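You operate a simulated robot arm through the tools that you are given. There is no shell and no other tool. Be economical: measure what you need, move in short steps, check, and stop when the job is done.

Carry out the task below with a simulated robot arm. There is one attempt and no reset: what you move stays moved.

## Task
Put things in order on the laundry worktop. At the end: the clear measuring cup is on the green soap box; the pink shower sponge stands where the teal jar (marked "DAY CREAM") stood; the teal jar from the laundry worktop stands where the white sponge stood; the white sponge stands where the clear measuring cup stood; whatever was shut is shut again. Leave all else as you found it, and nothing knocked over.

Only the result counts: the job must be done as asked and must still hold three seconds after the hand-in. Knocking over, shifting, dropping, spilling or breaking anything else fails it.

## Robot
A 7-joint arm with a two-finger parallel gripper, fixed in place. Base frame: the origin is at the foot of the arm, x ahead of it, y to its left, z up; the work surface is at about z = 0. Readings come in mm, rad, newtons and seconds.
With the tool pointing down near the work surface it reaches from about 240 to 620 mm from the base axis. Its first joint turns from -1.152 to 1.152 rad. Payload 2.6 kg.
The TCP is the grasp point between the finger pads, 30 mm short of the fingertips. In the tool frame z runs along the fingers and y along their closing line. The gripper opens to 94 mm. The fingers are 28 mm wide and 10 mm thick; the gripper's body (50 by 96 mm) begins 55 mm behind the TCP.
Orientation is told as [roll, pitch, yaw] about the base's x, y, z axes, in that order, counted from this pose: with the fingers straight down and closing along the base's y, the tool's x points along the base's -x, its y along +y and its z along -z.

## Interface
- The arm moves only by the tool arm_command. Its argument "increments" is a list of rows, each an object (a shift or turn left out is 0, a gripper value left out holds the last) with "travel": the shift along the tool's x, y, z in cm, a list of three; "turn": the turn, a rotation vector about the tool's x, y, z in rad, a list of three; "grip": the closure, from 0 (fully open) to 1 (shut). In form: [{"travel": [tx, ty, tz], "turn": [ax, ay, az], "grip": grip}, ...]. A call has 1 to 12 rows; each row shifts and turns the commanded pose from where the row before left it, along the tool's axes as they then stand. Each row takes 0.2 s and may step no farther than 50 mm and 0.15 rad from the row before; otherwise, or with a gripper value out of range, the whole call is refused. A pose out of reach is approached as far as the arm can. The call stops where the force on the tool passes 40 N (or 10 N more than at its start, if that is more) or the arm is blocked; 0.2 s more then pass. Each finger travels about 72 mm/s and halts on what it meets, pressing with about 40 N; the grip force reading is that of the motor and also rises with nothing between the fingers. The clock runs only during rows and for 0.2 s after the last one: add rows that do not move to give the fingers time. The reply holds the time, the measured pose of the TCP, the force on the tool along the base axes, the opening and the grip force, in the units named above and with some noise, and new pictures: "pictures" is both (left out), scene, wrist or none.
- Cameras (640 x 400 px; columns grow to the right, rows downward): "scene" is fixed at [52.4, 457.5, 556.7]; the picture's right is [-0.50, -0.87, 0.00], its down [-0.55, 0.32, -0.77] and it looks along [0.67, -0.38, -0.64] (base axes); focal length 310 px, centre (320, 200). "wrist" rides on the gripper at [76, 14, -102] in the tool frame; the picture's right is [-0.18, 0.98, 0.00], its down [-0.75, -0.14, -0.64] and it looks along [-0.63, -0.12, 0.77] (tool axes); focal length 243 px, centre (320, 200). There is no depth. A picture from a camera that has moved, and an enlarged one, comes with that camera's place and axes in the base frame and with its lens.
- zoom(camera, box): a new picture of the part [left, top, right, bottom] of that camera's present view, enlarged. It takes no simulated time.
- close_job(): hands the job in; it is judged then, once.

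Work in short steps. Places have to be worked out from the pictures, the camera data and where the tool is seen: move nearer, look again, correct. Check each grasp and each placing, and mend what went wrong. You have 120 turns and 200 pictures in all, those below and enlarged ones among them. Open the gripper and draw the arm clear of the work before you hand the job in, unless the task says otherwise; then end with one line.

The tools are called after ">>>" as a command line: name --argument value ..., lists and objects as JSON in quotes. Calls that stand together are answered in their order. arm_command: Moves the arm, as the interface text tells. Its arguments: {"type":"object","properties":{"increments":{"type":"array","items":{"type":"object","properties":{"travel":{"type":"array","items":{"type":"number"}},"turn":{"type":"array","items":{"type":"number"}},"grip":{"type":"number"}}}},"pictures":{"type":"string","enum":["both","scene","wrist","none"]}},"required":["increments"]} The other tools are called the same way: zoom (camera, box) takes an enlarged picture of a part of a camera's view; close_job () hands the job in.

At the start:

```text
time_s: 0.0
ee_pos: [264.1, 213.9, 343.0]
orientation: [0.0, 0.0, -0.001]
wrist_force: [-0.3, 0.0, -0.3]
grip_width: 93.9
grip_force: 0.0
```

scene: 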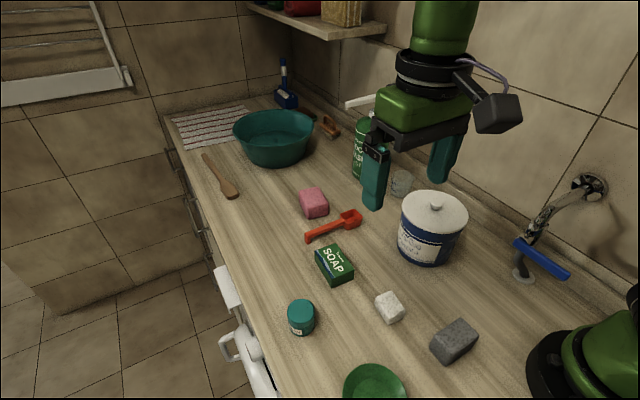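
wrist: 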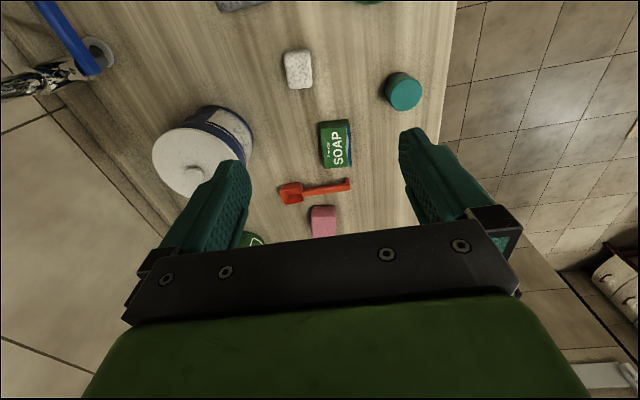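

I start with close-ups of the objects in the scene view to identify and locate them.

>>> zoom --camera "scene" --box '[270, 120, 480, 250]'

>>> zoom --camera "scene" --box '[260, 230, 500, 380]'

>>> zoom --camera "wrist" --box '[140, 0, 460, 250]'

```text
3.05 times, centred on (375, 185) of scene
camera zoom: at [52.4, 457.5, 556.7], right [-0.5, -0.87, 0.0], down [-0.55, 0.32, -0.77], along [0.67, -0.38, -0.64], focal length 944 px, centre (152, 246)
```

zoom: 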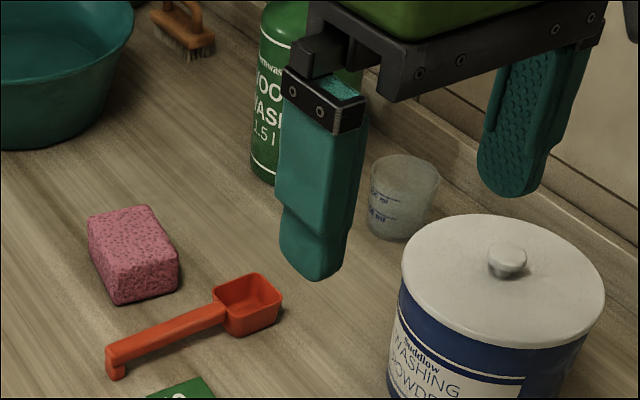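

```text
2.67 times, centred on (380, 305) of scene
camera zoom: at [52.4, 457.5, 556.7], right [-0.5, -0.87, 0.0], down [-0.55, 0.32, -0.77], along [0.67, -0.38, -0.64], focal length 826 px, centre (160, -80)
```

zoom: 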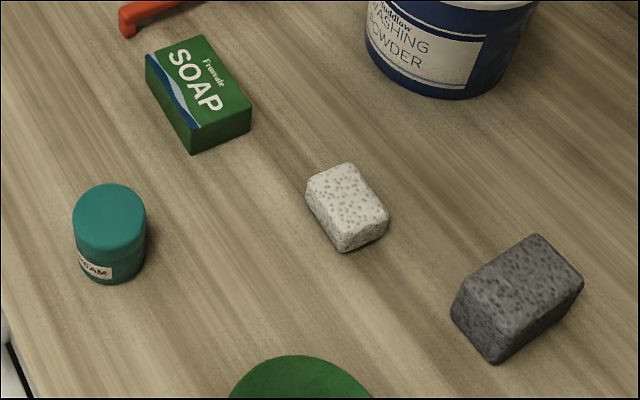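

```text
1.60 times, centred on (300, 125) of wrist
camera zoom: at [188.4, 227.5, 447.3], right [0.18, 0.98, 0.0], down [0.75, -0.14, 0.64], along [0.63, -0.12, -0.77], focal length 388 px, centre (352, 320)
```

zoom: 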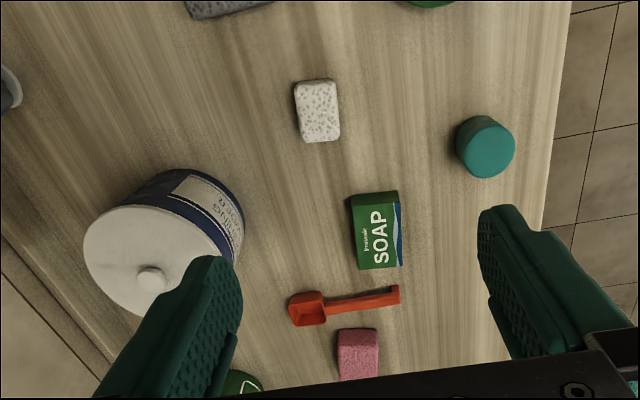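

The cup I put near (546,-83), about 63 mm tall and close to the wall, so I'll grip it along x with yaw -90°, camera away from the wall. First move: toward a hover near it at z≈250, without rotating yet.

>>> arm_command --increments '[{"travel": [-2.7, -2.9, 0.9]}, {"travel": [-2.7, -2.9, 0.9]}, {"travel": [-2.7, -2.9, 0.9]}, {"travel": [-2.7, -2.9, 0.9]}, {"travel": [-2.7, -2.9, 0.9]}, {"travel": [-2.7, -2.9, 0.9]}, {"travel": [-2.7, -2.9, 0.9]}, {"travel": [-2.7, -2.9, 0.9]}, {"travel": [-2.7, -2.9, 0.9]}, {"travel": [-2.7, -2.9, 0.9]}]' --pictures "wrist"

>>> arm_command --increments '[{"turn": [0, 0, 0.1428]}, {"turn": [0, 0, 0.1428]}, {"turn": [0, 0, 0.1428]}, {"turn": [0, 0, 0.1428]}, {"turn": [0, 0, 0.1428]}, {"turn": [0, 0, 0.1428]}, {"turn": [0, 0, 0.1428]}, {"turn": [0, 0, 0.1428]}, {"turn": [0, 0, 0.1428]}, {"turn": [0, 0, 0.1428]}, {"turn": [0, 0, 0.1428]}, {}]'

```text
time_s: 2.2
ee_pos: [537.0, -78.2, 254.6]
orientation: [0.0, 0.0, 0.0]
wrist_force: [-0.4, 0.3, -0.2]
grip_width: 93.9
grip_force: 0.2
camera wrist: at [460.4, -63.9, 358.8], right [0.18, 0.98, 0.0], down [0.75, -0.14, 0.64], along [0.63, -0.12, -0.77], focal length 243 px, centre (320, 200)
```

wrist: 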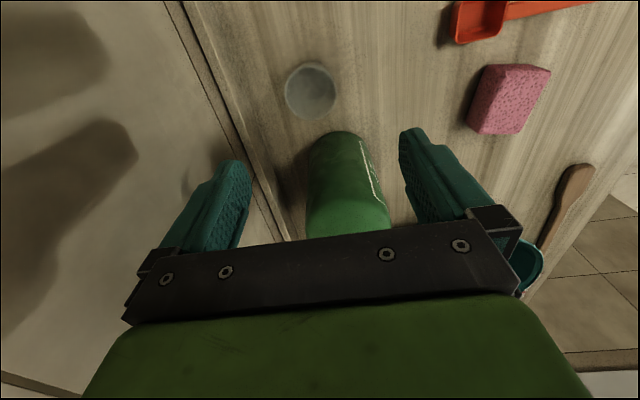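

```text
time_s: 4.8
ee_pos: [535.1, -76.9, 254.4]
orientation: [0.0, 0.0, -1.573]
wrist_force: [0.2, -0.4, -0.2]
grip_width: 94.0
grip_force: 0.1
camera wrist: at [549.2, -1.0, 357.2], right [0.98, -0.19, 0.0], down [-0.14, -0.75, 0.64], along [-0.12, -0.63, -0.77], focal length 243 px, centre (320, 200)
```

scene: 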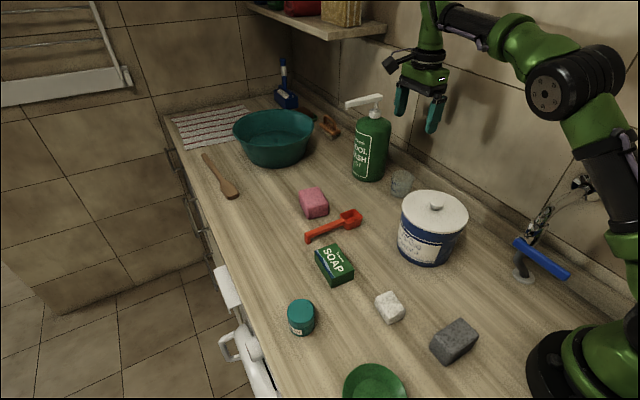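
wrist: 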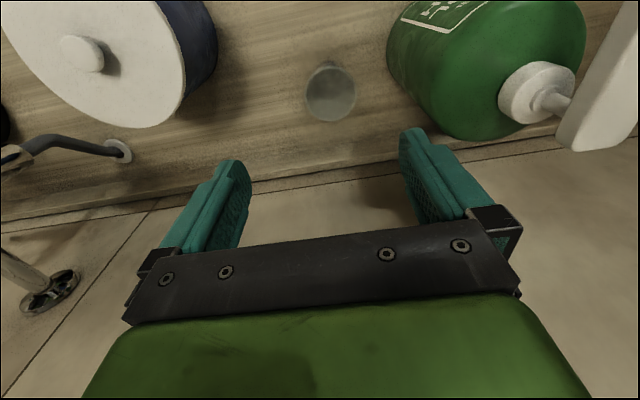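

Two wrist views put the cup at about (543,-88). I part-close to ~80 mm to stay clear of the bottle, align, and descend to z≈120 for a check.

>>> arm_command --increments '[{"travel": [-1.2, 0.9, 0], "grip": 0.15}, {"travel": [0, 0, 4.5]}, {"travel": [0, 0, 4.5]}, {"travel": [0, 0, 4.3]}, {}]'

```text
time_s: 6.0
ee_pos: [542.8, -87.5, 119.5]
orientation: [0.0, 0.0, -1.571]
wrist_force: [0.8, -0.5, 0.0]
grip_width: 80.0
grip_force: 0.1
camera wrist: at [557.4, -12.8, 223.4], right [0.98, -0.18, 0.0], down [-0.14, -0.75, 0.64], along [-0.12, -0.63, -0.77], focal length 243 px, centre (320, 200)
```

scene: 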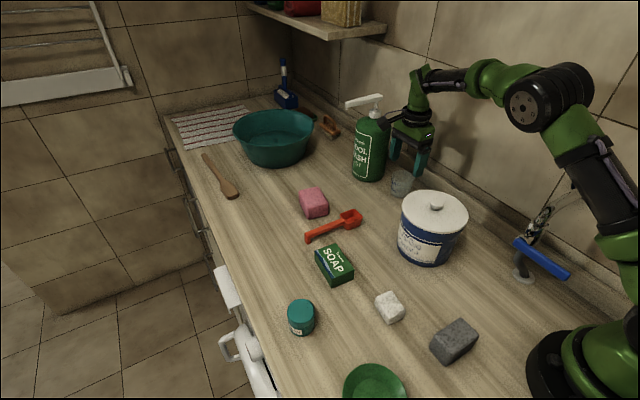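
wrist: 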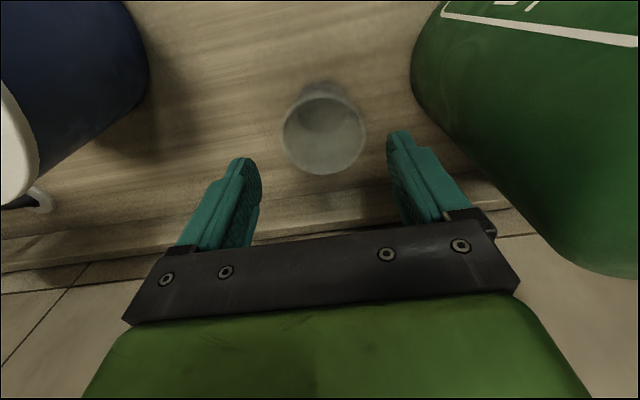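

Cup rim centre reads (545.5,-85). I correct by +2.5/+2.5 mm and descend to z≈42.

>>> arm_command --increments '[{"travel": [0.25, 0.25, 0]}, {"travel": [0, 0, 4.0]}, {"travel": [0, 0, 3.8]}, {}]'

```text
time_s: 7.0
ee_pos: [546.4, -87.1, 41.8]
orientation: [0.001, 0.0, -1.57]
wrist_force: [-0.2, -0.2, 0.6]
grip_width: 79.9
grip_force: 0.0
camera wrist: at [560.0, -11.5, 145.9], right [0.98, -0.18, 0.0], down [-0.14, -0.75, 0.64], along [-0.12, -0.63, -0.77], focal length 243 px, centre (320, 200)
```

scene: 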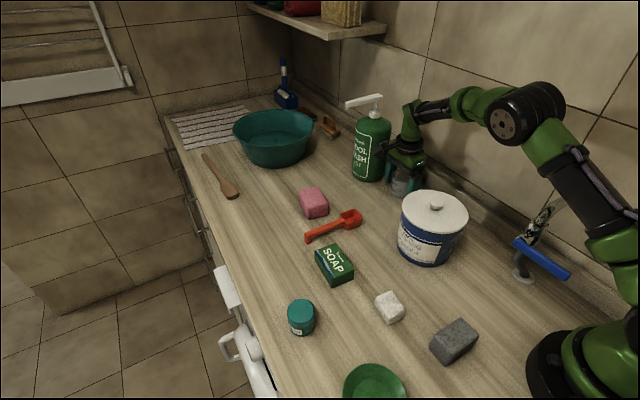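
wrist: 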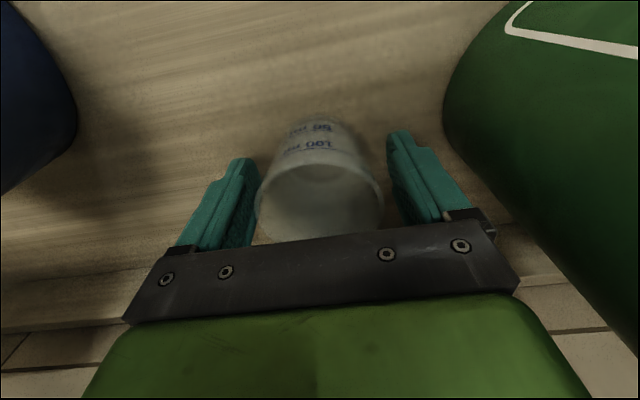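

Cup is between the fingers, its centre a few mm toward +y. I shift +4 mm in y and close in moderately.

>>> arm_command --increments '[{"travel": [0.4, 0, 0]}, {"grip": 0.35}, {"grip": 0.42}, {"grip": 0.5}, {}, {}]' --pictures "wrist"

```text
time_s: 8.4
ee_pos: [545.1, -83.0, 40.8]
orientation: [0.002, 0.0, -1.569]
wrist_force: [0.2, 1.0, 0.4]
grip_width: 62.1
grip_force: 40.0
camera wrist: at [560.1, -7.0, 145.7], right [0.98, -0.18, 0.0], down [-0.14, -0.75, 0.64], along [-0.12, -0.63, -0.77], focal length 243 px, centre (320, 200)
```

wrist: 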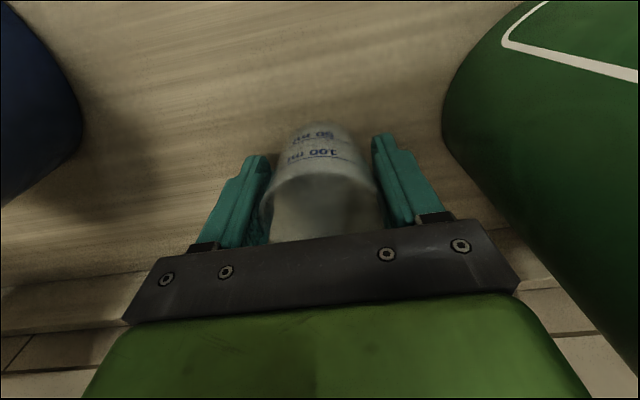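

Fingers stopped at 62 mm with 40 N, so the cup is held. Lifting to z≈220 and checking.

>>> arm_command --increments '[{"travel": [0, 0, -2]}, {"travel": [0, 0, -4]}, {"travel": [0, 0, -4]}, {"travel": [0, 0, -4]}, {"travel": [0, 0, -4]}, {}]'

```text
time_s: 9.8
ee_pos: [544.3, -82.7, 223.5]
orientation: [0.0, 0.0, -1.57]
wrist_force: [-0.3, 0.2, -0.4]
grip_width: 62.0
grip_force: 40.2
camera wrist: at [558.8, -6.9, 326.8], right [0.98, -0.18, 0.0], down [-0.14, -0.75, 0.64], along [-0.12, -0.63, -0.77], focal length 243 px, centre (320, 200)
```

scene: 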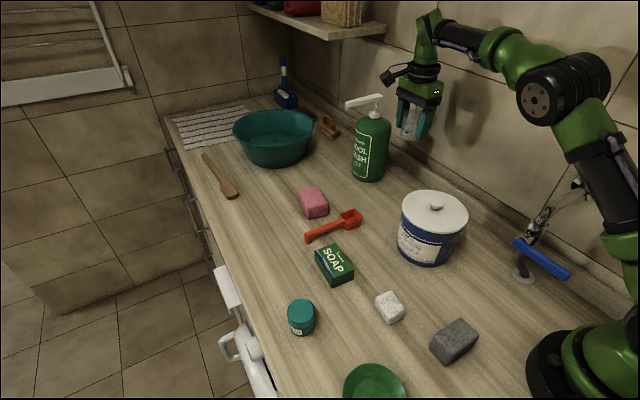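
wrist: 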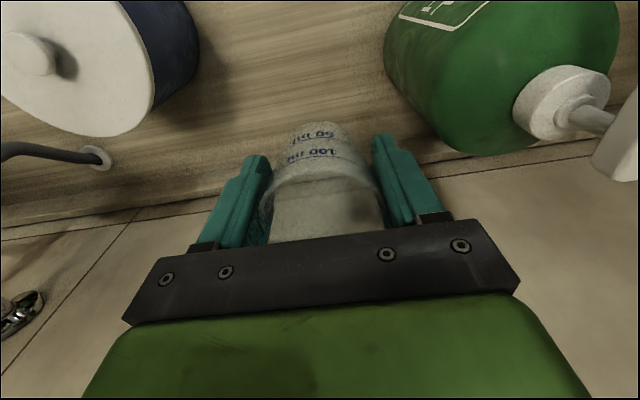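

Cup is off the surface. Carrying it to a hover over the soap box, near (400,220).

>>> arm_command --increments '[{"travel": [3.79, -1.81, 0]}, {"travel": [3.79, -1.81, 0]}, {"travel": [3.79, -1.81, 0]}, {"travel": [3.79, -1.81, 0]}, {"travel": [3.79, -1.81, 0]}, {"travel": [3.79, -1.81, 0]}, {"travel": [3.79, -1.81, 0]}, {"travel": [3.79, -1.81, 0]}, {}]'

>>> zoom --camera "scene" --box '[260, 120, 420, 300]'

```text
time_s: 11.8
ee_pos: [402.1, 221.0, 224.0]
orientation: [0.0, 0.001, -1.57]
wrist_force: [0.1, 0.2, -0.5]
grip_width: 61.7
grip_force: 39.9
camera wrist: at [416.1, 296.8, 327.1], right [0.98, -0.18, 0.0], down [-0.14, -0.75, 0.64], along [-0.12, -0.63, -0.77], focal length 243 px, centre (320, 200)
```

scene: 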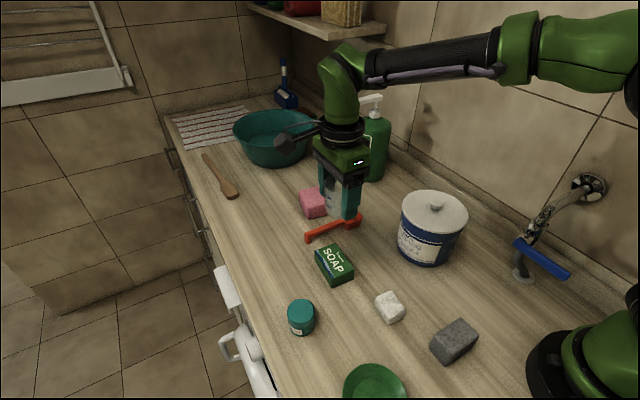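
wrist: 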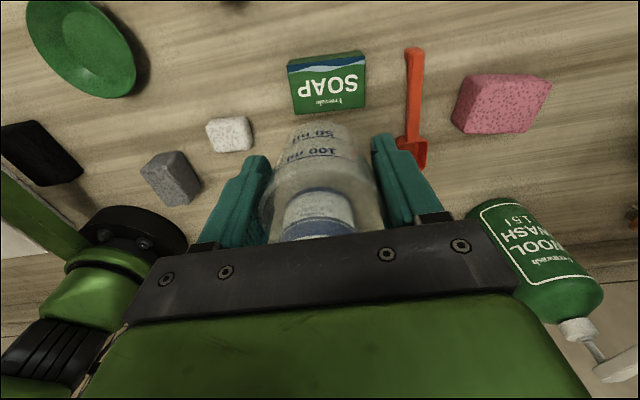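

```text
2.22 times, centred on (340, 210) of scene
camera zoom: at [52.4, 457.5, 556.7], right [-0.5, -0.87, 0.0], down [-0.55, 0.32, -0.77], along [0.67, -0.38, -0.64], focal length 688 px, centre (276, 178)
```

zoom: 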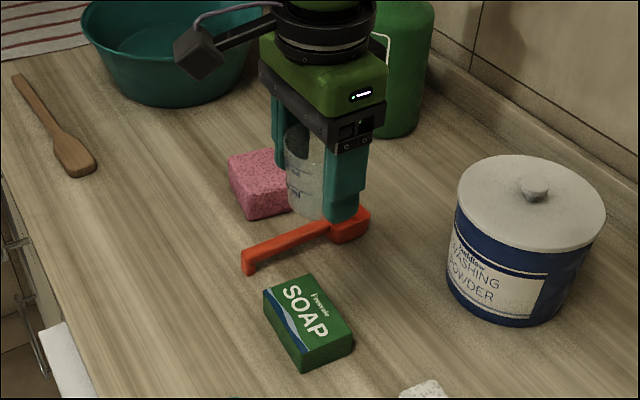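

I need the soap box's exact top face; zooming in the wrist view.

>>> zoom --camera "wrist" --box '[260, 30, 420, 130]'

>>> zoom --camera "scene" --box '[290, 220, 386, 300]'

```text
4.00 times, centred on (340, 80) of wrist
camera zoom: at [416.1, 296.8, 327.1], right [0.98, -0.18, 0.0], down [-0.14, -0.75, 0.64], along [-0.12, -0.63, -0.77], focal length 970 px, centre (240, 680)
```

zoom: 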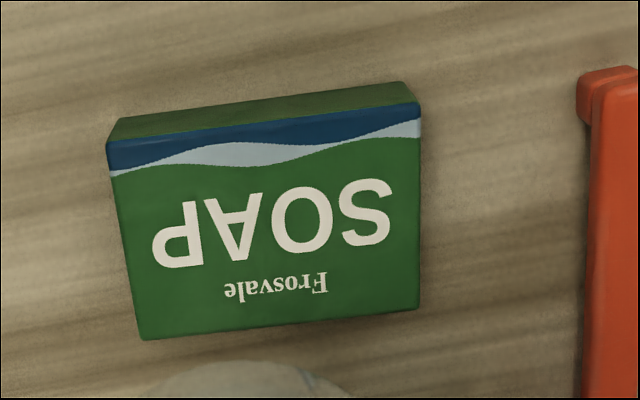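

```text
5.00 times, centred on (338, 260) of scene
camera zoom: at [52.4, 457.5, 556.7], right [-0.5, -0.87, 0.0], down [-0.55, 0.32, -0.77], along [0.67, -0.38, -0.64], focal length 1549 px, centre (230, -100)
```

zoom: 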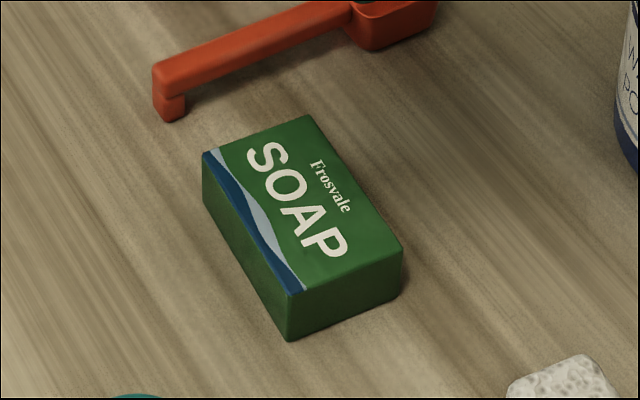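

Soap top centre works out to about (411,218), height ~28–30 mm. Aligning and lowering the cup to just above it.

>>> arm_command --increments '[{"travel": [-0.35, 0.95, 0]}, {"travel": [0, 0, 4.5]}, {"travel": [0, 0, 4.5]}, {"travel": [0, 0, 4.7]}, {}]'

>>> zoom --camera "scene" --box '[270, 170, 410, 300]'

```text
time_s: 13.0
ee_pos: [412.7, 216.7, 85.7]
orientation: [-0.001, 0.0, -1.571]
wrist_force: [0.5, -0.3, -0.7]
grip_width: 61.5
grip_force: 40.6
camera wrist: at [426.5, 292.4, 189.7], right [0.98, -0.18, 0.0], down [-0.14, -0.75, 0.64], along [-0.12, -0.63, -0.77], focal length 243 px, centre (320, 200)
```

scene: 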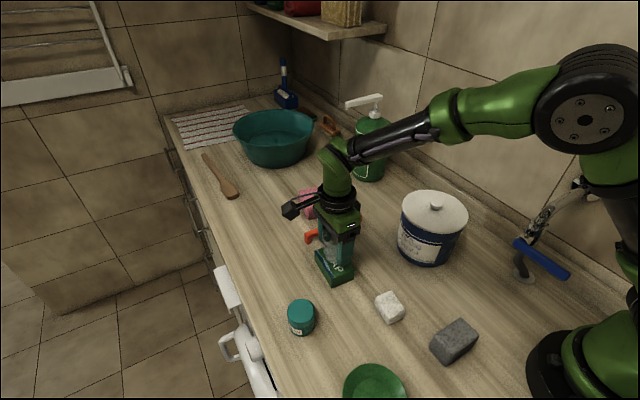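
wrist: 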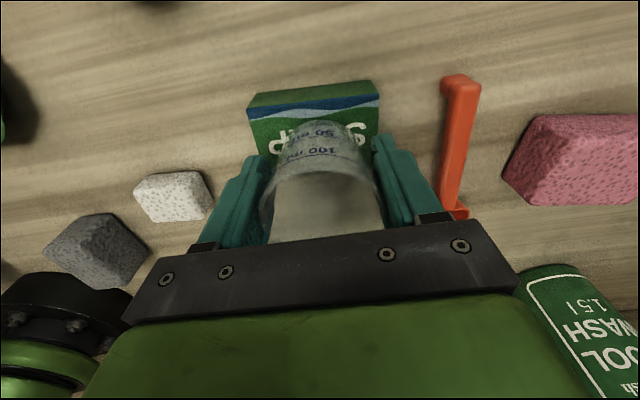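

```text
3.08 times, centred on (340, 235) of scene
camera zoom: at [52.4, 457.5, 556.7], right [-0.5, -0.87, 0.0], down [-0.55, 0.32, -0.77], along [0.67, -0.38, -0.64], focal length 953 px, centre (258, 92)
```

zoom: 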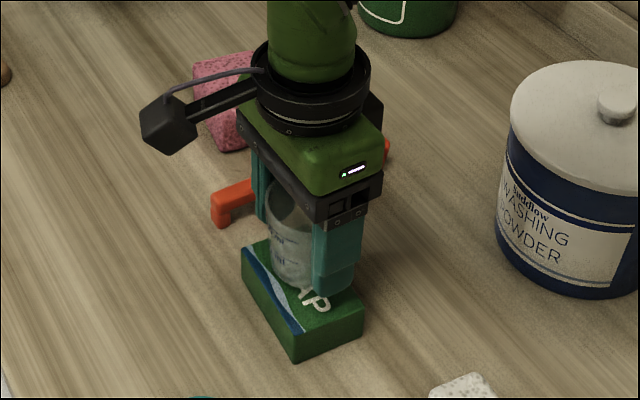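

The cup base sits roughly over the box centre. Nudging (-2,+2) mm and lowering in small steps to contact.

>>> arm_command --increments '[{"travel": [0.2, -0.2, 0.5]}, {"travel": [0, 0, 0.5]}, {"travel": [0, 0, 0.2]}, {}]' --pictures "none"

>>> zoom --camera "scene" --box '[300, 210, 380, 300]'

```text
time_s: 14.0
ee_pos: [409.7, 219.9, 74.6]
orientation: [0.003, 0.002, -1.57]
wrist_force: [-5.1, -3.5, 16.3]
grip_width: 61.4
grip_force: 40.1
```

```text
4.44 times, centred on (340, 255) of scene
camera zoom: at [52.3, 457.5, 556.7], right [-0.5, -0.87, 0.0], down [-0.55, 0.32, -0.77], along [0.67, -0.38, -0.64], focal length 1377 px, centre (231, -44)
```

zoom: 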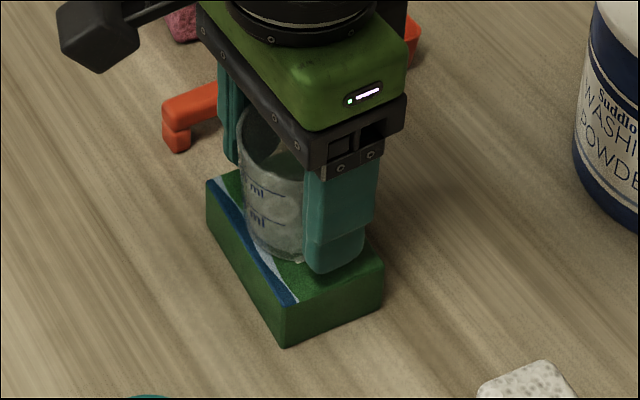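

Contact at 16 N, with the cup seated on the box. I relieve the press by 1 mm and open gradually.

>>> arm_command --increments '[{"travel": [0, 0, -0.1]}, {"grip": 0.28}, {"grip": 0.18}, {"grip": 0.1}, {}]' --pictures "wrist"

>>> arm_command --increments '[{"travel": [0, 0, -3]}, {"travel": [0, 0, -4]}, {"travel": [0, 0, -4]}, {"travel": [0, 0, -4]}, {}]'

```text
time_s: 15.2
ee_pos: [408.9, 221.0, 74.5]
orientation: [-0.001, 0.0, -1.57]
wrist_force: [-0.4, 0.4, -0.2]
grip_width: 84.5
grip_force: 0.1
camera wrist: at [423.6, 295.8, 179.0], right [0.98, -0.18, 0.0], down [-0.14, -0.75, 0.64], along [-0.12, -0.63, -0.77], focal length 243 px, centre (320, 200)
```

wrist: 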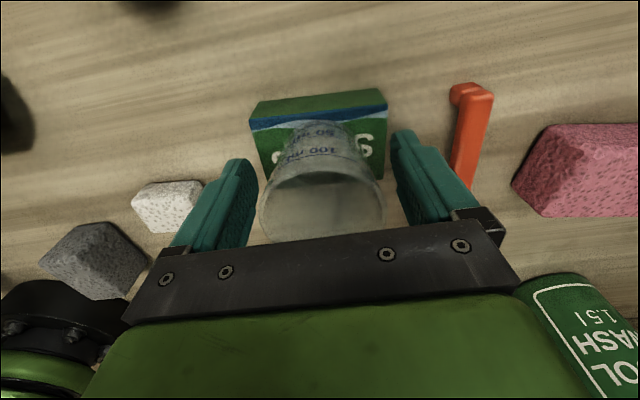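

```text
time_s: 16.4
ee_pos: [408.1, 219.1, 223.4]
orientation: [0.001, 0.001, -1.571]
wrist_force: [0.0, 0.1, -0.2]
grip_width: 84.5
grip_force: 0.1
camera wrist: at [423.2, 295.5, 327.5], right [0.98, -0.18, 0.0], down [-0.14, -0.75, 0.64], along [-0.12, -0.63, -0.77], focal length 243 px, centre (320, 200)
```

scene: 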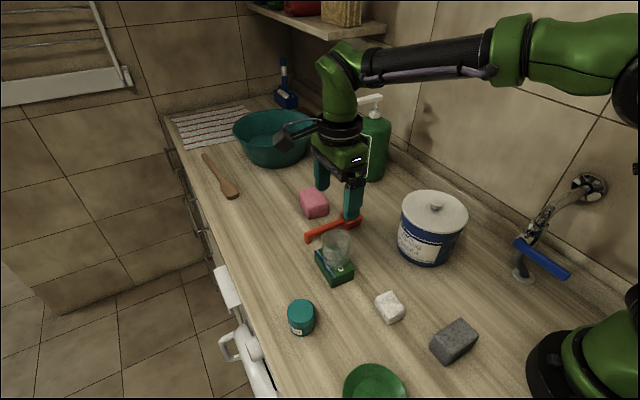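
wrist: 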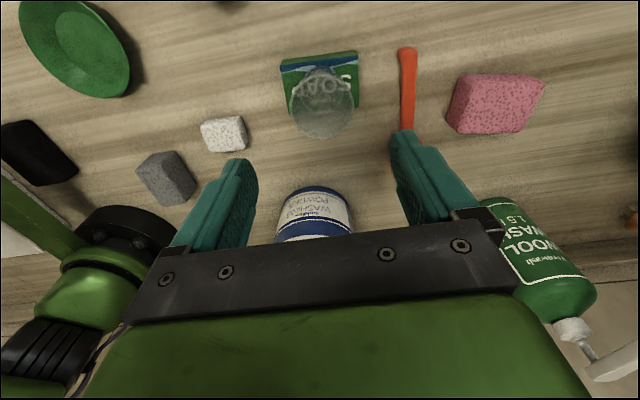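

Cup stands on the soap box. Now the white sponge: measuring it from the scene zoom and moving to hover over (268,179), same yaw.

>>> arm_command --increments '[{"travel": [-0.8, -2.8, 0], "grip": 0}, {"travel": [-0.8, -2.8, 0]}, {"travel": [-0.8, -2.8, 0]}, {"travel": [-0.8, -2.8, 0]}, {"travel": [-0.8, -2.8, 0]}, {}]'

>>> zoom --camera "scene" --box '[350, 270, 430, 340]'

>>> zoom --camera "wrist" --box '[270, 40, 390, 140]'

```text
time_s: 17.8
ee_pos: [270.3, 179.4, 224.6]
orientation: [0.0, -0.001, -1.571]
wrist_force: [0.3, -0.3, -0.5]
grip_width: 94.1
grip_force: 0.1
camera wrist: at [283.8, 255.9, 328.2], right [0.98, -0.18, 0.0], down [-0.14, -0.75, 0.64], along [-0.12, -0.63, -0.77], focal length 243 px, centre (320, 200)
```

scene: 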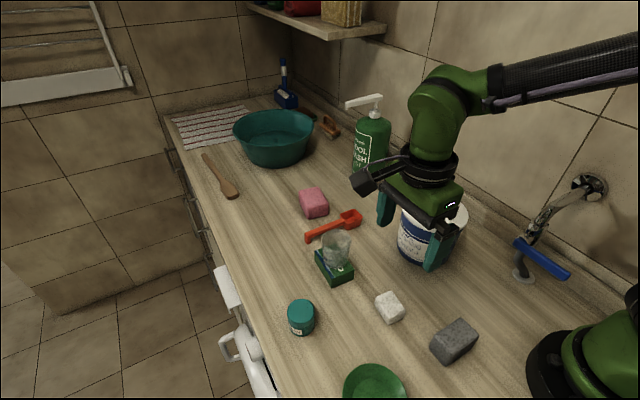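
wrist: 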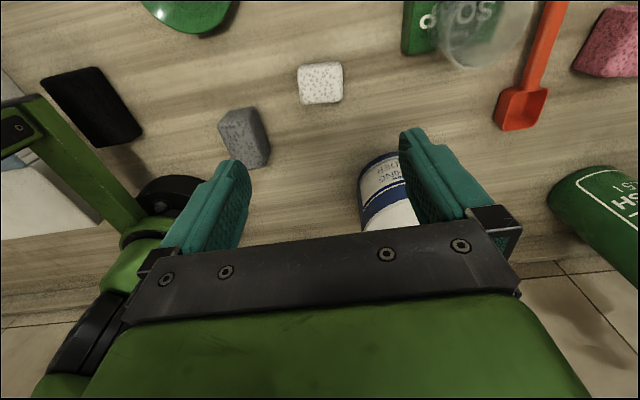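

```text
5.71 times, centred on (390, 305) of scene
camera zoom: at [52.4, 457.5, 556.7], right [-0.5, -0.87, 0.0], down [-0.55, 0.32, -0.77], along [0.67, -0.38, -0.64], focal length 1770 px, centre (-80, -400)
```

zoom: 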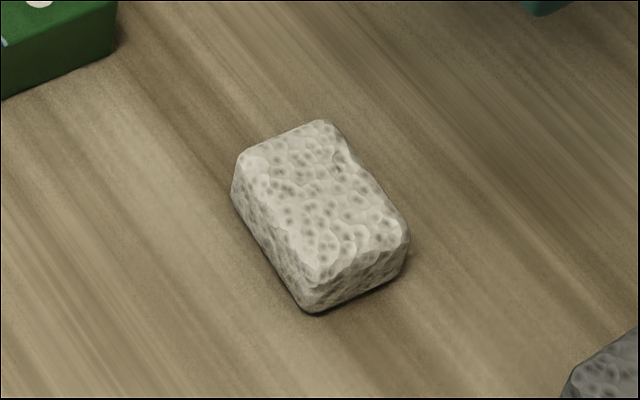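

```text
4.00 times, centred on (330, 90) of wrist
camera zoom: at [283.8, 255.9, 328.2], right [0.98, -0.18, 0.0], down [-0.14, -0.75, 0.64], along [-0.12, -0.63, -0.77], focal length 970 px, centre (280, 640)
```

zoom: 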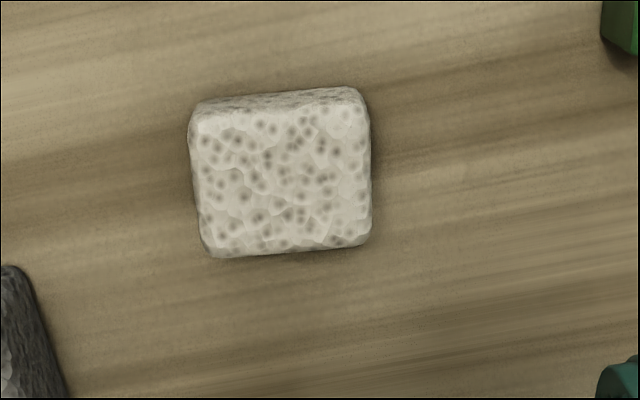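

Sponge centre reads (270,178), ~51×39 mm, ~22 mm tall and aligned with the gripper. Descending to z≈32.

>>> arm_command --increments '[{"travel": [-0.1, 0, 4.8]}, {"travel": [0, 0, 4.8]}, {"travel": [0, 0, 4.8]}, {"travel": [0, 0, 4.0]}, {"travel": [0, 0, 0.8]}, {}]'

```text
time_s: 19.2
ee_pos: [271.2, 178.4, 29.8]
orientation: [0.002, 0.0, -1.571]
wrist_force: [0.5, -0.7, -0.2]
grip_width: 93.9
grip_force: 0.0
camera wrist: at [284.8, 253.9, 134.5], right [0.98, -0.18, 0.0], down [-0.14, -0.75, 0.64], along [-0.12, -0.63, -0.77], focal length 243 px, centre (320, 200)
```

scene: 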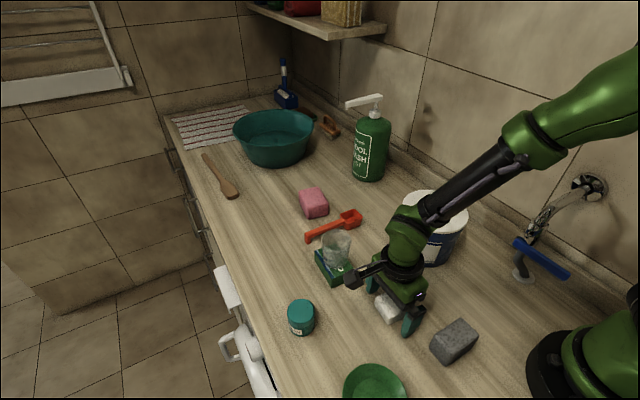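
wrist: 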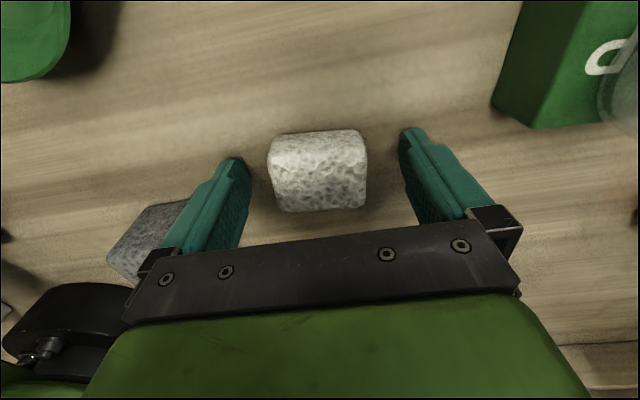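

Sponge is centred between the fingers; tips are nearly at the surface. Raising 2 mm and closing.

>>> arm_command --increments '[{"travel": [0, 0, -0.2]}, {"grip": 0.3}, {"grip": 0.45}, {"grip": 0.55}, {}, {}]' --pictures "wrist"

```text
time_s: 20.6
ee_pos: [271.4, 178.8, 34.2]
orientation: [0.002, 0.001, -1.57]
wrist_force: [-2.5, -1.1, 17.1]
grip_width: 50.7
grip_force: 40.4
camera wrist: at [284.8, 254.5, 138.2], right [0.98, -0.18, 0.0], down [-0.14, -0.75, 0.64], along [-0.12, -0.63, -0.77], focal length 243 px, centre (320, 200)
```

wrist: 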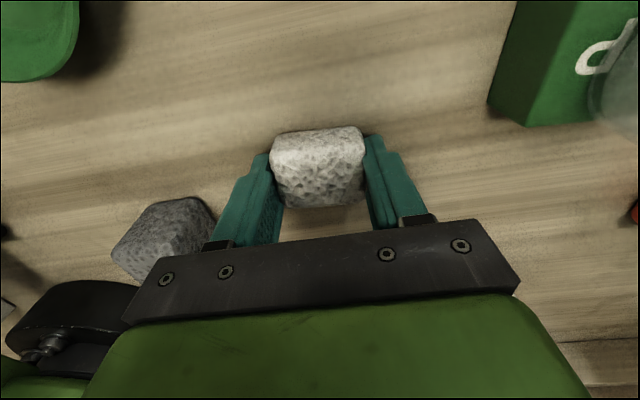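

Sponge gripped at 50.7 mm. Lifting and checking.

>>> arm_command --increments '[{"travel": [0, 0, -2]}, {"travel": [0, 0, -4.5]}, {"travel": [0, 0, -4.5]}, {"travel": [0, 0, -4.5]}, {"travel": [0, 0, -4.5]}, {}]'

```text
time_s: 22.0
ee_pos: [269.5, 180.3, 232.7]
orientation: [0.0, 0.001, -1.572]
wrist_force: [0.1, 0.8, -0.3]
grip_width: 49.9
grip_force: 40.3
camera wrist: at [283.7, 256.4, 338.1], right [0.98, -0.18, 0.0], down [-0.14, -0.75, 0.64], along [-0.12, -0.63, -0.77], focal length 243 px, centre (320, 200)
```

scene: 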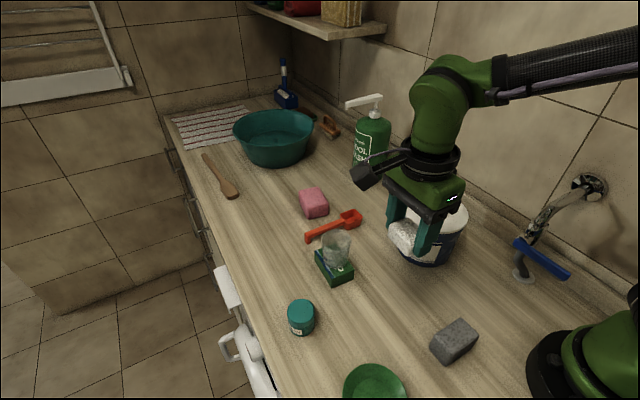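
wrist: 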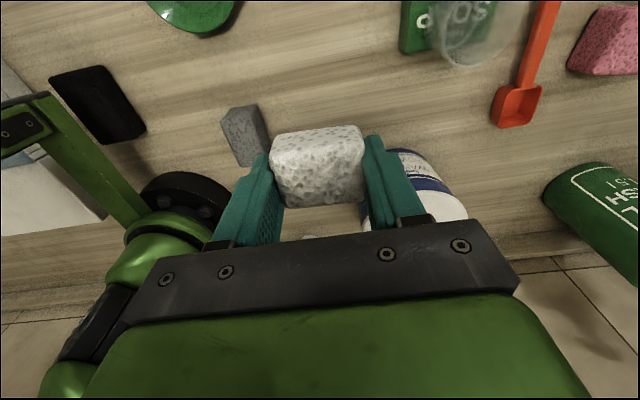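

Sponge lifted. Carrying it over at z≈232 (above the canister lid) to the cup's old spot (545.5,-83).

>>> arm_command --increments '[{"travel": [-3.27, 3.44, 0]}, {"travel": [-3.27, 3.44, 0]}, {"travel": [-3.27, 3.44, 0]}, {"travel": [-3.27, 3.44, 0]}, {"travel": [-3.27, 3.44, 0]}, {"travel": [-3.27, 3.44, 0]}, {"travel": [-3.27, 3.44, 0]}, {"travel": [-3.27, 3.44, 0]}, {}]' --pictures "scene"

>>> arm_command --increments '[{"travel": [0, 0, 4.5]}, {"travel": [0, 0, 4.5]}, {"travel": [0, 0, 4.5]}, {"travel": [0, 0, 4]}, {}]'

```text
time_s: 24.0
ee_pos: [544.3, -84.1, 232.5]
orientation: [-0.002, -0.001, -1.571]
wrist_force: [0.2, 0.1, -0.5]
grip_width: 49.8
grip_force: 39.9
```

scene: 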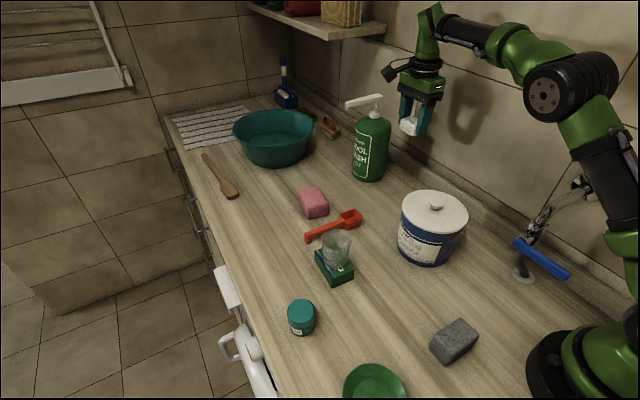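

```text
time_s: 25.2
ee_pos: [541.2, -80.8, 59.7]
orientation: [0.001, 0.001, -1.571]
wrist_force: [0.3, -0.8, -0.5]
grip_width: 49.8
grip_force: 39.5
camera wrist: at [555.2, -5.7, 163.2], right [0.98, -0.18, 0.0], down [-0.14, -0.75, 0.64], along [-0.12, -0.63, -0.77], focal length 243 px, centre (320, 200)
```

scene: 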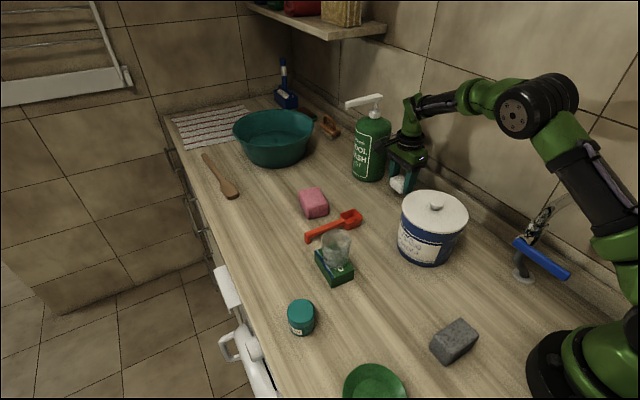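
wrist: 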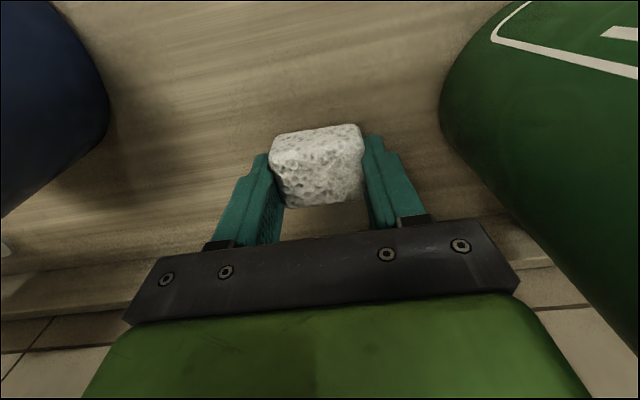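

Slight offset: I correct by (+3.5,-2) and lower gently to the grasp height.

>>> arm_command --increments '[{"travel": [-0.2, 0.35, 1.0]}, {"travel": [0, 0, 0.8]}, {"travel": [0, 0, 0.3]}, {"travel": [0, 0, 0.2]}, {}]' --pictures "none"

```text
time_s: 26.4
ee_pos: [548.3, -84.1, 35.9]
orientation: [0.0, 0.0, -1.571]
wrist_force: [-0.5, 0.9, 0.5]
grip_width: 49.7
grip_force: 39.5
```

No contact force yet; lowering 1–2 mm more.

>>> arm_command --increments '[{"travel": [0, 0, 0.1]}, {"travel": [0, -0.1, 0.1]}, {}]' --pictures "wrist"

```text
time_s: 27.2
ee_pos: [548.2, -85.4, 35.2]
orientation: [0.001, -0.001, -1.571]
wrist_force: [1.2, 0.5, 3.8]
grip_width: 49.5
grip_force: 39.9
camera wrist: at [561.0, -8.7, 138.8], right [0.98, -0.18, 0.0], down [-0.14, -0.75, 0.64], along [-0.12, -0.63, -0.77], focal length 243 px, centre (320, 200)
```

wrist: 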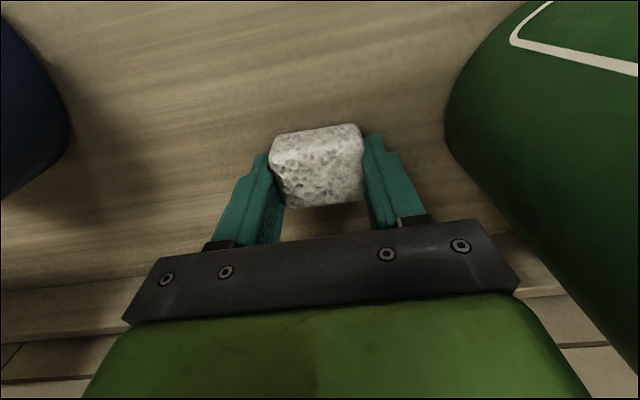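

Light contact; position matches the cup's former spot. Releasing and rising.

>>> arm_command --increments '[{"grip": 0.35}, {"grip": 0.2}, {}, {"travel": [0, 0, -3]}, {"travel": [0, 0, -4]}, {"travel": [0, 0, -4]}, {"travel": [0, 0, -4]}, {"travel": [0, 0, -4]}, {}]'

```text
time_s: 29.2
ee_pos: [548.4, -84.0, 225.3]
orientation: [0.001, 0.0, -1.571]
wrist_force: [0.3, 0.1, -0.4]
grip_width: 75.0
grip_force: 0.0
camera wrist: at [561.3, -7.7, 329.8], right [0.98, -0.18, 0.0], down [-0.14, -0.75, 0.64], along [-0.12, -0.63, -0.77], focal length 243 px, centre (320, 200)
```

scene: 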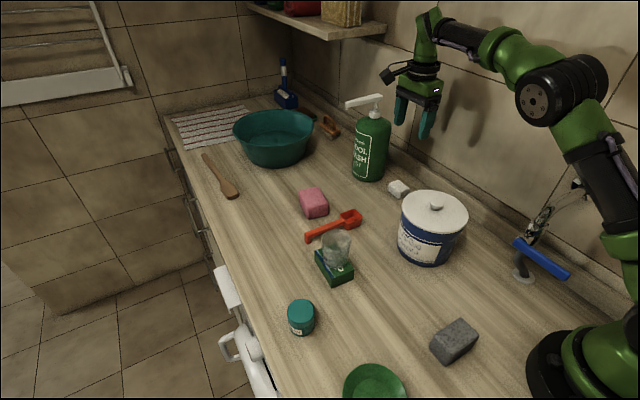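
wrist: 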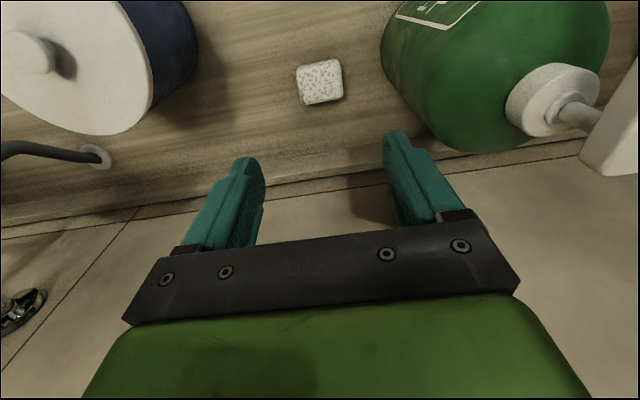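

White sponge is at about (546,-84), good. Now to the teal jar near (327,336).

>>> arm_command --increments '[{"travel": [4.2, -2.2, 0], "grip": 0}, {"travel": [4.2, -2.2, 0]}, {"travel": [4.2, -2.2, 0]}, {"travel": [4.2, -2.2, 0]}, {"travel": [4.2, -2.2, 0]}, {"travel": [4.2, -2.2, 0]}, {"travel": [4.2, -2.2, 0]}, {"travel": [4.2, -2.2, 0]}, {"travel": [4.2, -2.2, 0]}, {"travel": [4.2, -2.2, 0]}, {}]'

>>> zoom --camera "scene" --box '[260, 280, 340, 350]'

```text
time_s: 31.6
ee_pos: [328.5, 337.1, 225.3]
orientation: [0.0, 0.0, -1.571]
wrist_force: [-0.1, -0.9, 0.2]
grip_width: 94.2
grip_force: 0.0
camera wrist: at [341.2, 412.0, 328.3], right [0.98, -0.18, 0.0], down [-0.14, -0.75, 0.64], along [-0.12, -0.63, -0.77], focal length 243 px, centre (320, 200)
```

scene: 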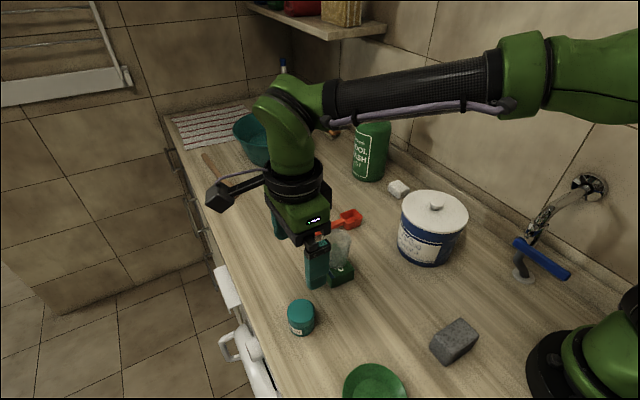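
wrist: 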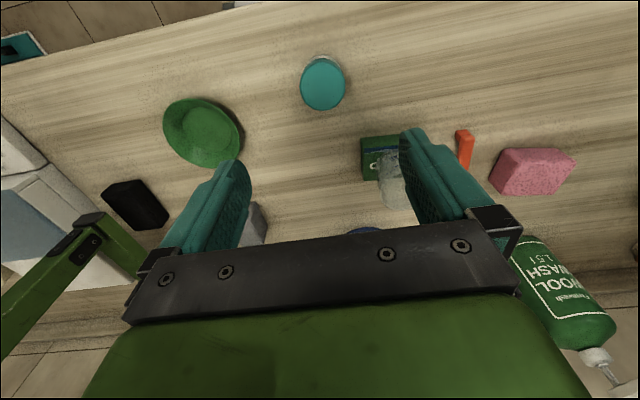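

```text
5.71 times, centred on (300, 315) of scene
camera zoom: at [52.4, 457.5, 556.7], right [-0.5, -0.87, 0.0], down [-0.55, 0.32, -0.77], along [0.67, -0.38, -0.64], focal length 1770 px, centre (434, -457)
```

zoom: 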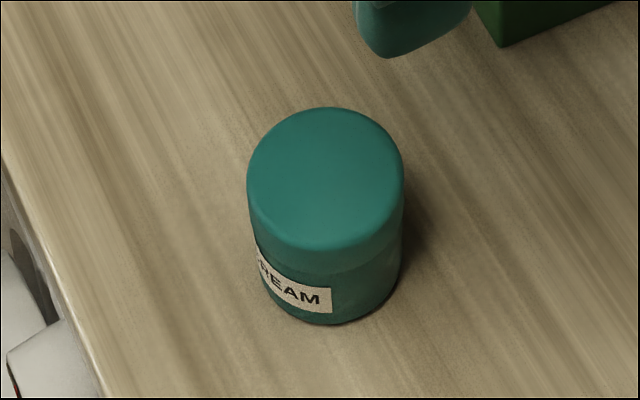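

Jar top centre triangulates to (330.5,340), ~50 mm tall, ~49 mm wide. Descending over it.

>>> arm_command --increments '[{"travel": [0.3, 0.2, 4.5]}, {"travel": [0, 0, 4.5]}, {"travel": [0, 0, 4.5]}, {}]' --pictures "wrist"

```text
time_s: 32.6
ee_pos: [328.0, 337.3, 87.3]
orientation: [0.0, 0.001, -1.571]
wrist_force: [-0.6, -0.2, 0.0]
grip_width: 93.9
grip_force: 0.1
camera wrist: at [341.2, 413.3, 191.6], right [0.98, -0.18, 0.0], down [-0.14, -0.75, 0.64], along [-0.12, -0.63, -0.77], focal length 243 px, centre (320, 200)
```

wrist: 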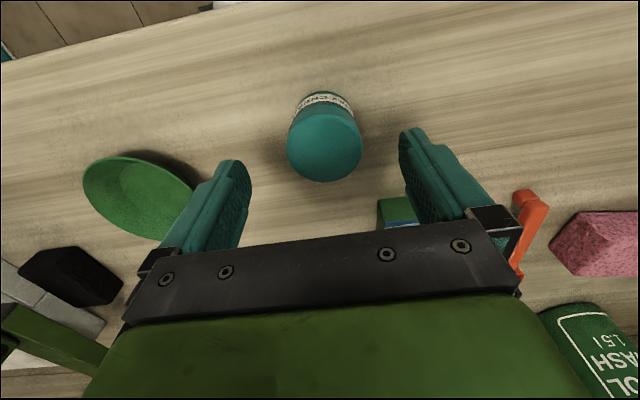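

Refined centre (330.3,339.5). Correcting +2/+2 and descending to z≈38.

>>> arm_command --increments '[{"travel": [0.2, 0.2, 0]}, {"travel": [0, 0, 3.0]}, {"travel": [0, 0, 1.9]}, {}, {"grip": 0.3}, {"grip": 0.45}, {"grip": 0.58}, {}, {}]'

```text
time_s: 34.6
ee_pos: [330.2, 340.1, 39.4]
orientation: [-0.001, 0.0, -1.57]
wrist_force: [0.8, 0.3, 0.7]
grip_width: 49.7
grip_force: 40.3
camera wrist: at [343.2, 416.0, 142.7], right [0.98, -0.18, 0.0], down [-0.14, -0.75, 0.64], along [-0.12, -0.63, -0.77], focal length 243 px, centre (320, 200)
```

scene: 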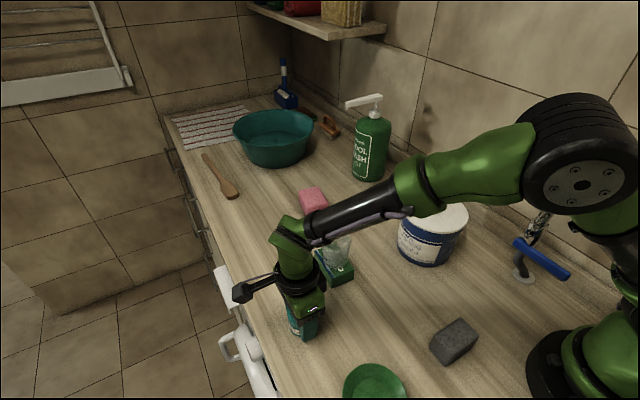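
wrist: 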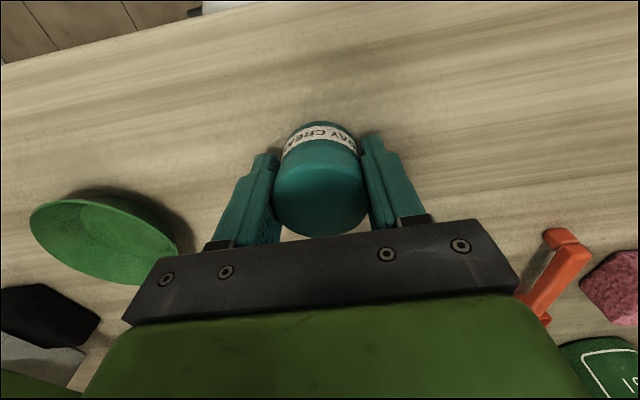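

Jar held at 49.7 mm, at (330,340). Lifting and carrying to the white sponge's old place (271,178).

>>> arm_command --increments '[{"travel": [0, 0, -4]}, {"travel": [0, 0, -4]}, {"travel": [0, 0, -4]}, {"travel": [-4.03, -1.48, 0]}, {"travel": [-4.03, -1.48, 0]}, {"travel": [-4.03, -1.48, 0]}, {"travel": [-4.03, -1.48, 0]}, {}, {"travel": [0, 0, 4]}, {"travel": [0, 0, 4]}, {"travel": [0, 0, 2.5]}, {}]'

```text
time_s: 37.2
ee_pos: [271.5, 179.3, 57.4]
orientation: [0.0, -0.001, -1.57]
wrist_force: [-0.7, -1.5, -0.5]
grip_width: 49.6
grip_force: 40.2
camera wrist: at [285.6, 254.9, 160.5], right [0.98, -0.18, 0.0], down [-0.14, -0.75, 0.64], along [-0.12, -0.63, -0.77], focal length 243 px, centre (320, 200)
```

scene: 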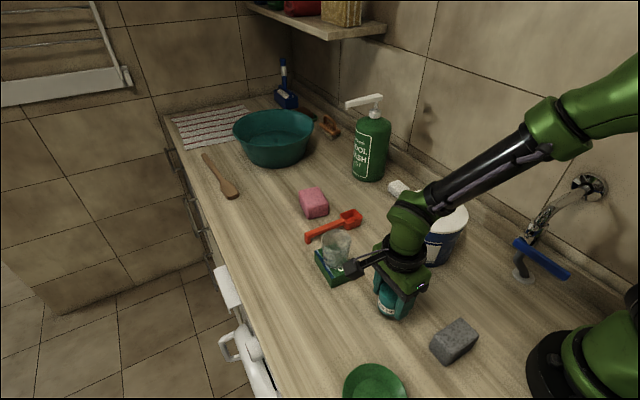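
wrist: 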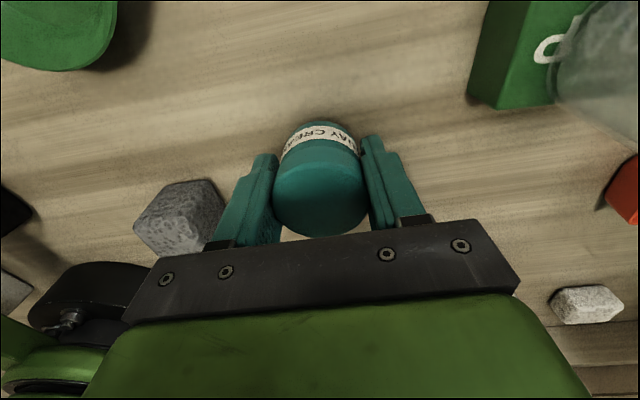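

On target at (271.5,179). Lowering ~16 mm to contact.

>>> arm_command --increments '[{"travel": [0, 0, 1.0]}, {"travel": [0, 0, 0.4]}, {"travel": [0, 0, 0.15]}, {}]' --pictures "none"

```text
time_s: 38.2
ee_pos: [271.5, 179.5, 40.4]
orientation: [0.0, -0.001, -1.568]
wrist_force: [0.5, 0.2, -0.9]
grip_width: 49.6
grip_force: 40.0
```

>>> arm_command --increments '[{"travel": [0, 0, 0.1]}, {"travel": [0, 0, 0.1]}, {}]' --pictures "none"

```text
time_s: 39.0
ee_pos: [271.1, 179.1, 38.9]
orientation: [0.0, 0.0, -1.571]
wrist_force: [-4.8, -6.0, 20.8]
grip_width: 49.7
grip_force: 39.7
```

Contact confirmed (21 N). Releasing with a small opening and rising.

>>> arm_command --increments '[{"travel": [0, 0, -0.1]}, {"grip": 0.35}, {"grip": 0.28}, {}, {"travel": [0, 0, -3]}, {"travel": [0, 0, -4]}, {"travel": [0, 0, -4]}, {"travel": [0, 0, -4]}, {"travel": [0, 0, -4]}, {}]'

```text
time_s: 41.2
ee_pos: [271.9, 179.3, 230.3]
orientation: [0.0, -0.002, -1.57]
wrist_force: [0.2, 0.5, -0.3]
grip_width: 67.5
grip_force: 0.2
camera wrist: at [286.5, 255.3, 333.5], right [0.98, -0.18, 0.0], down [-0.14, -0.75, 0.64], along [-0.12, -0.63, -0.77], focal length 243 px, centre (320, 200)
```

scene: 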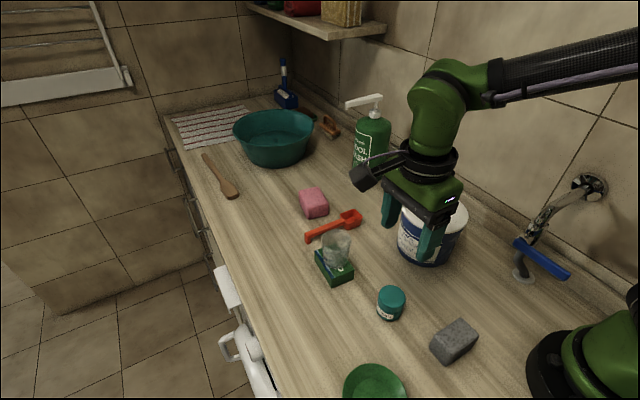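
wrist: 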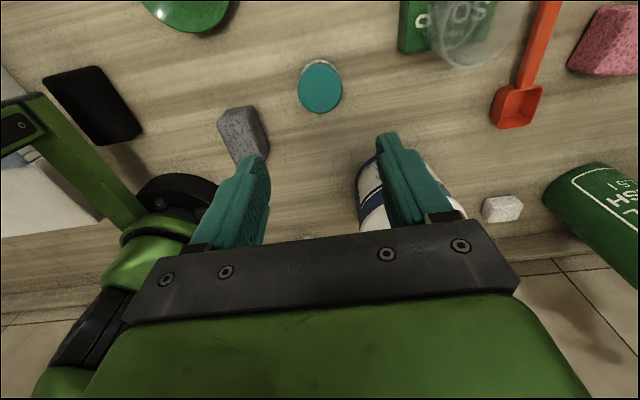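

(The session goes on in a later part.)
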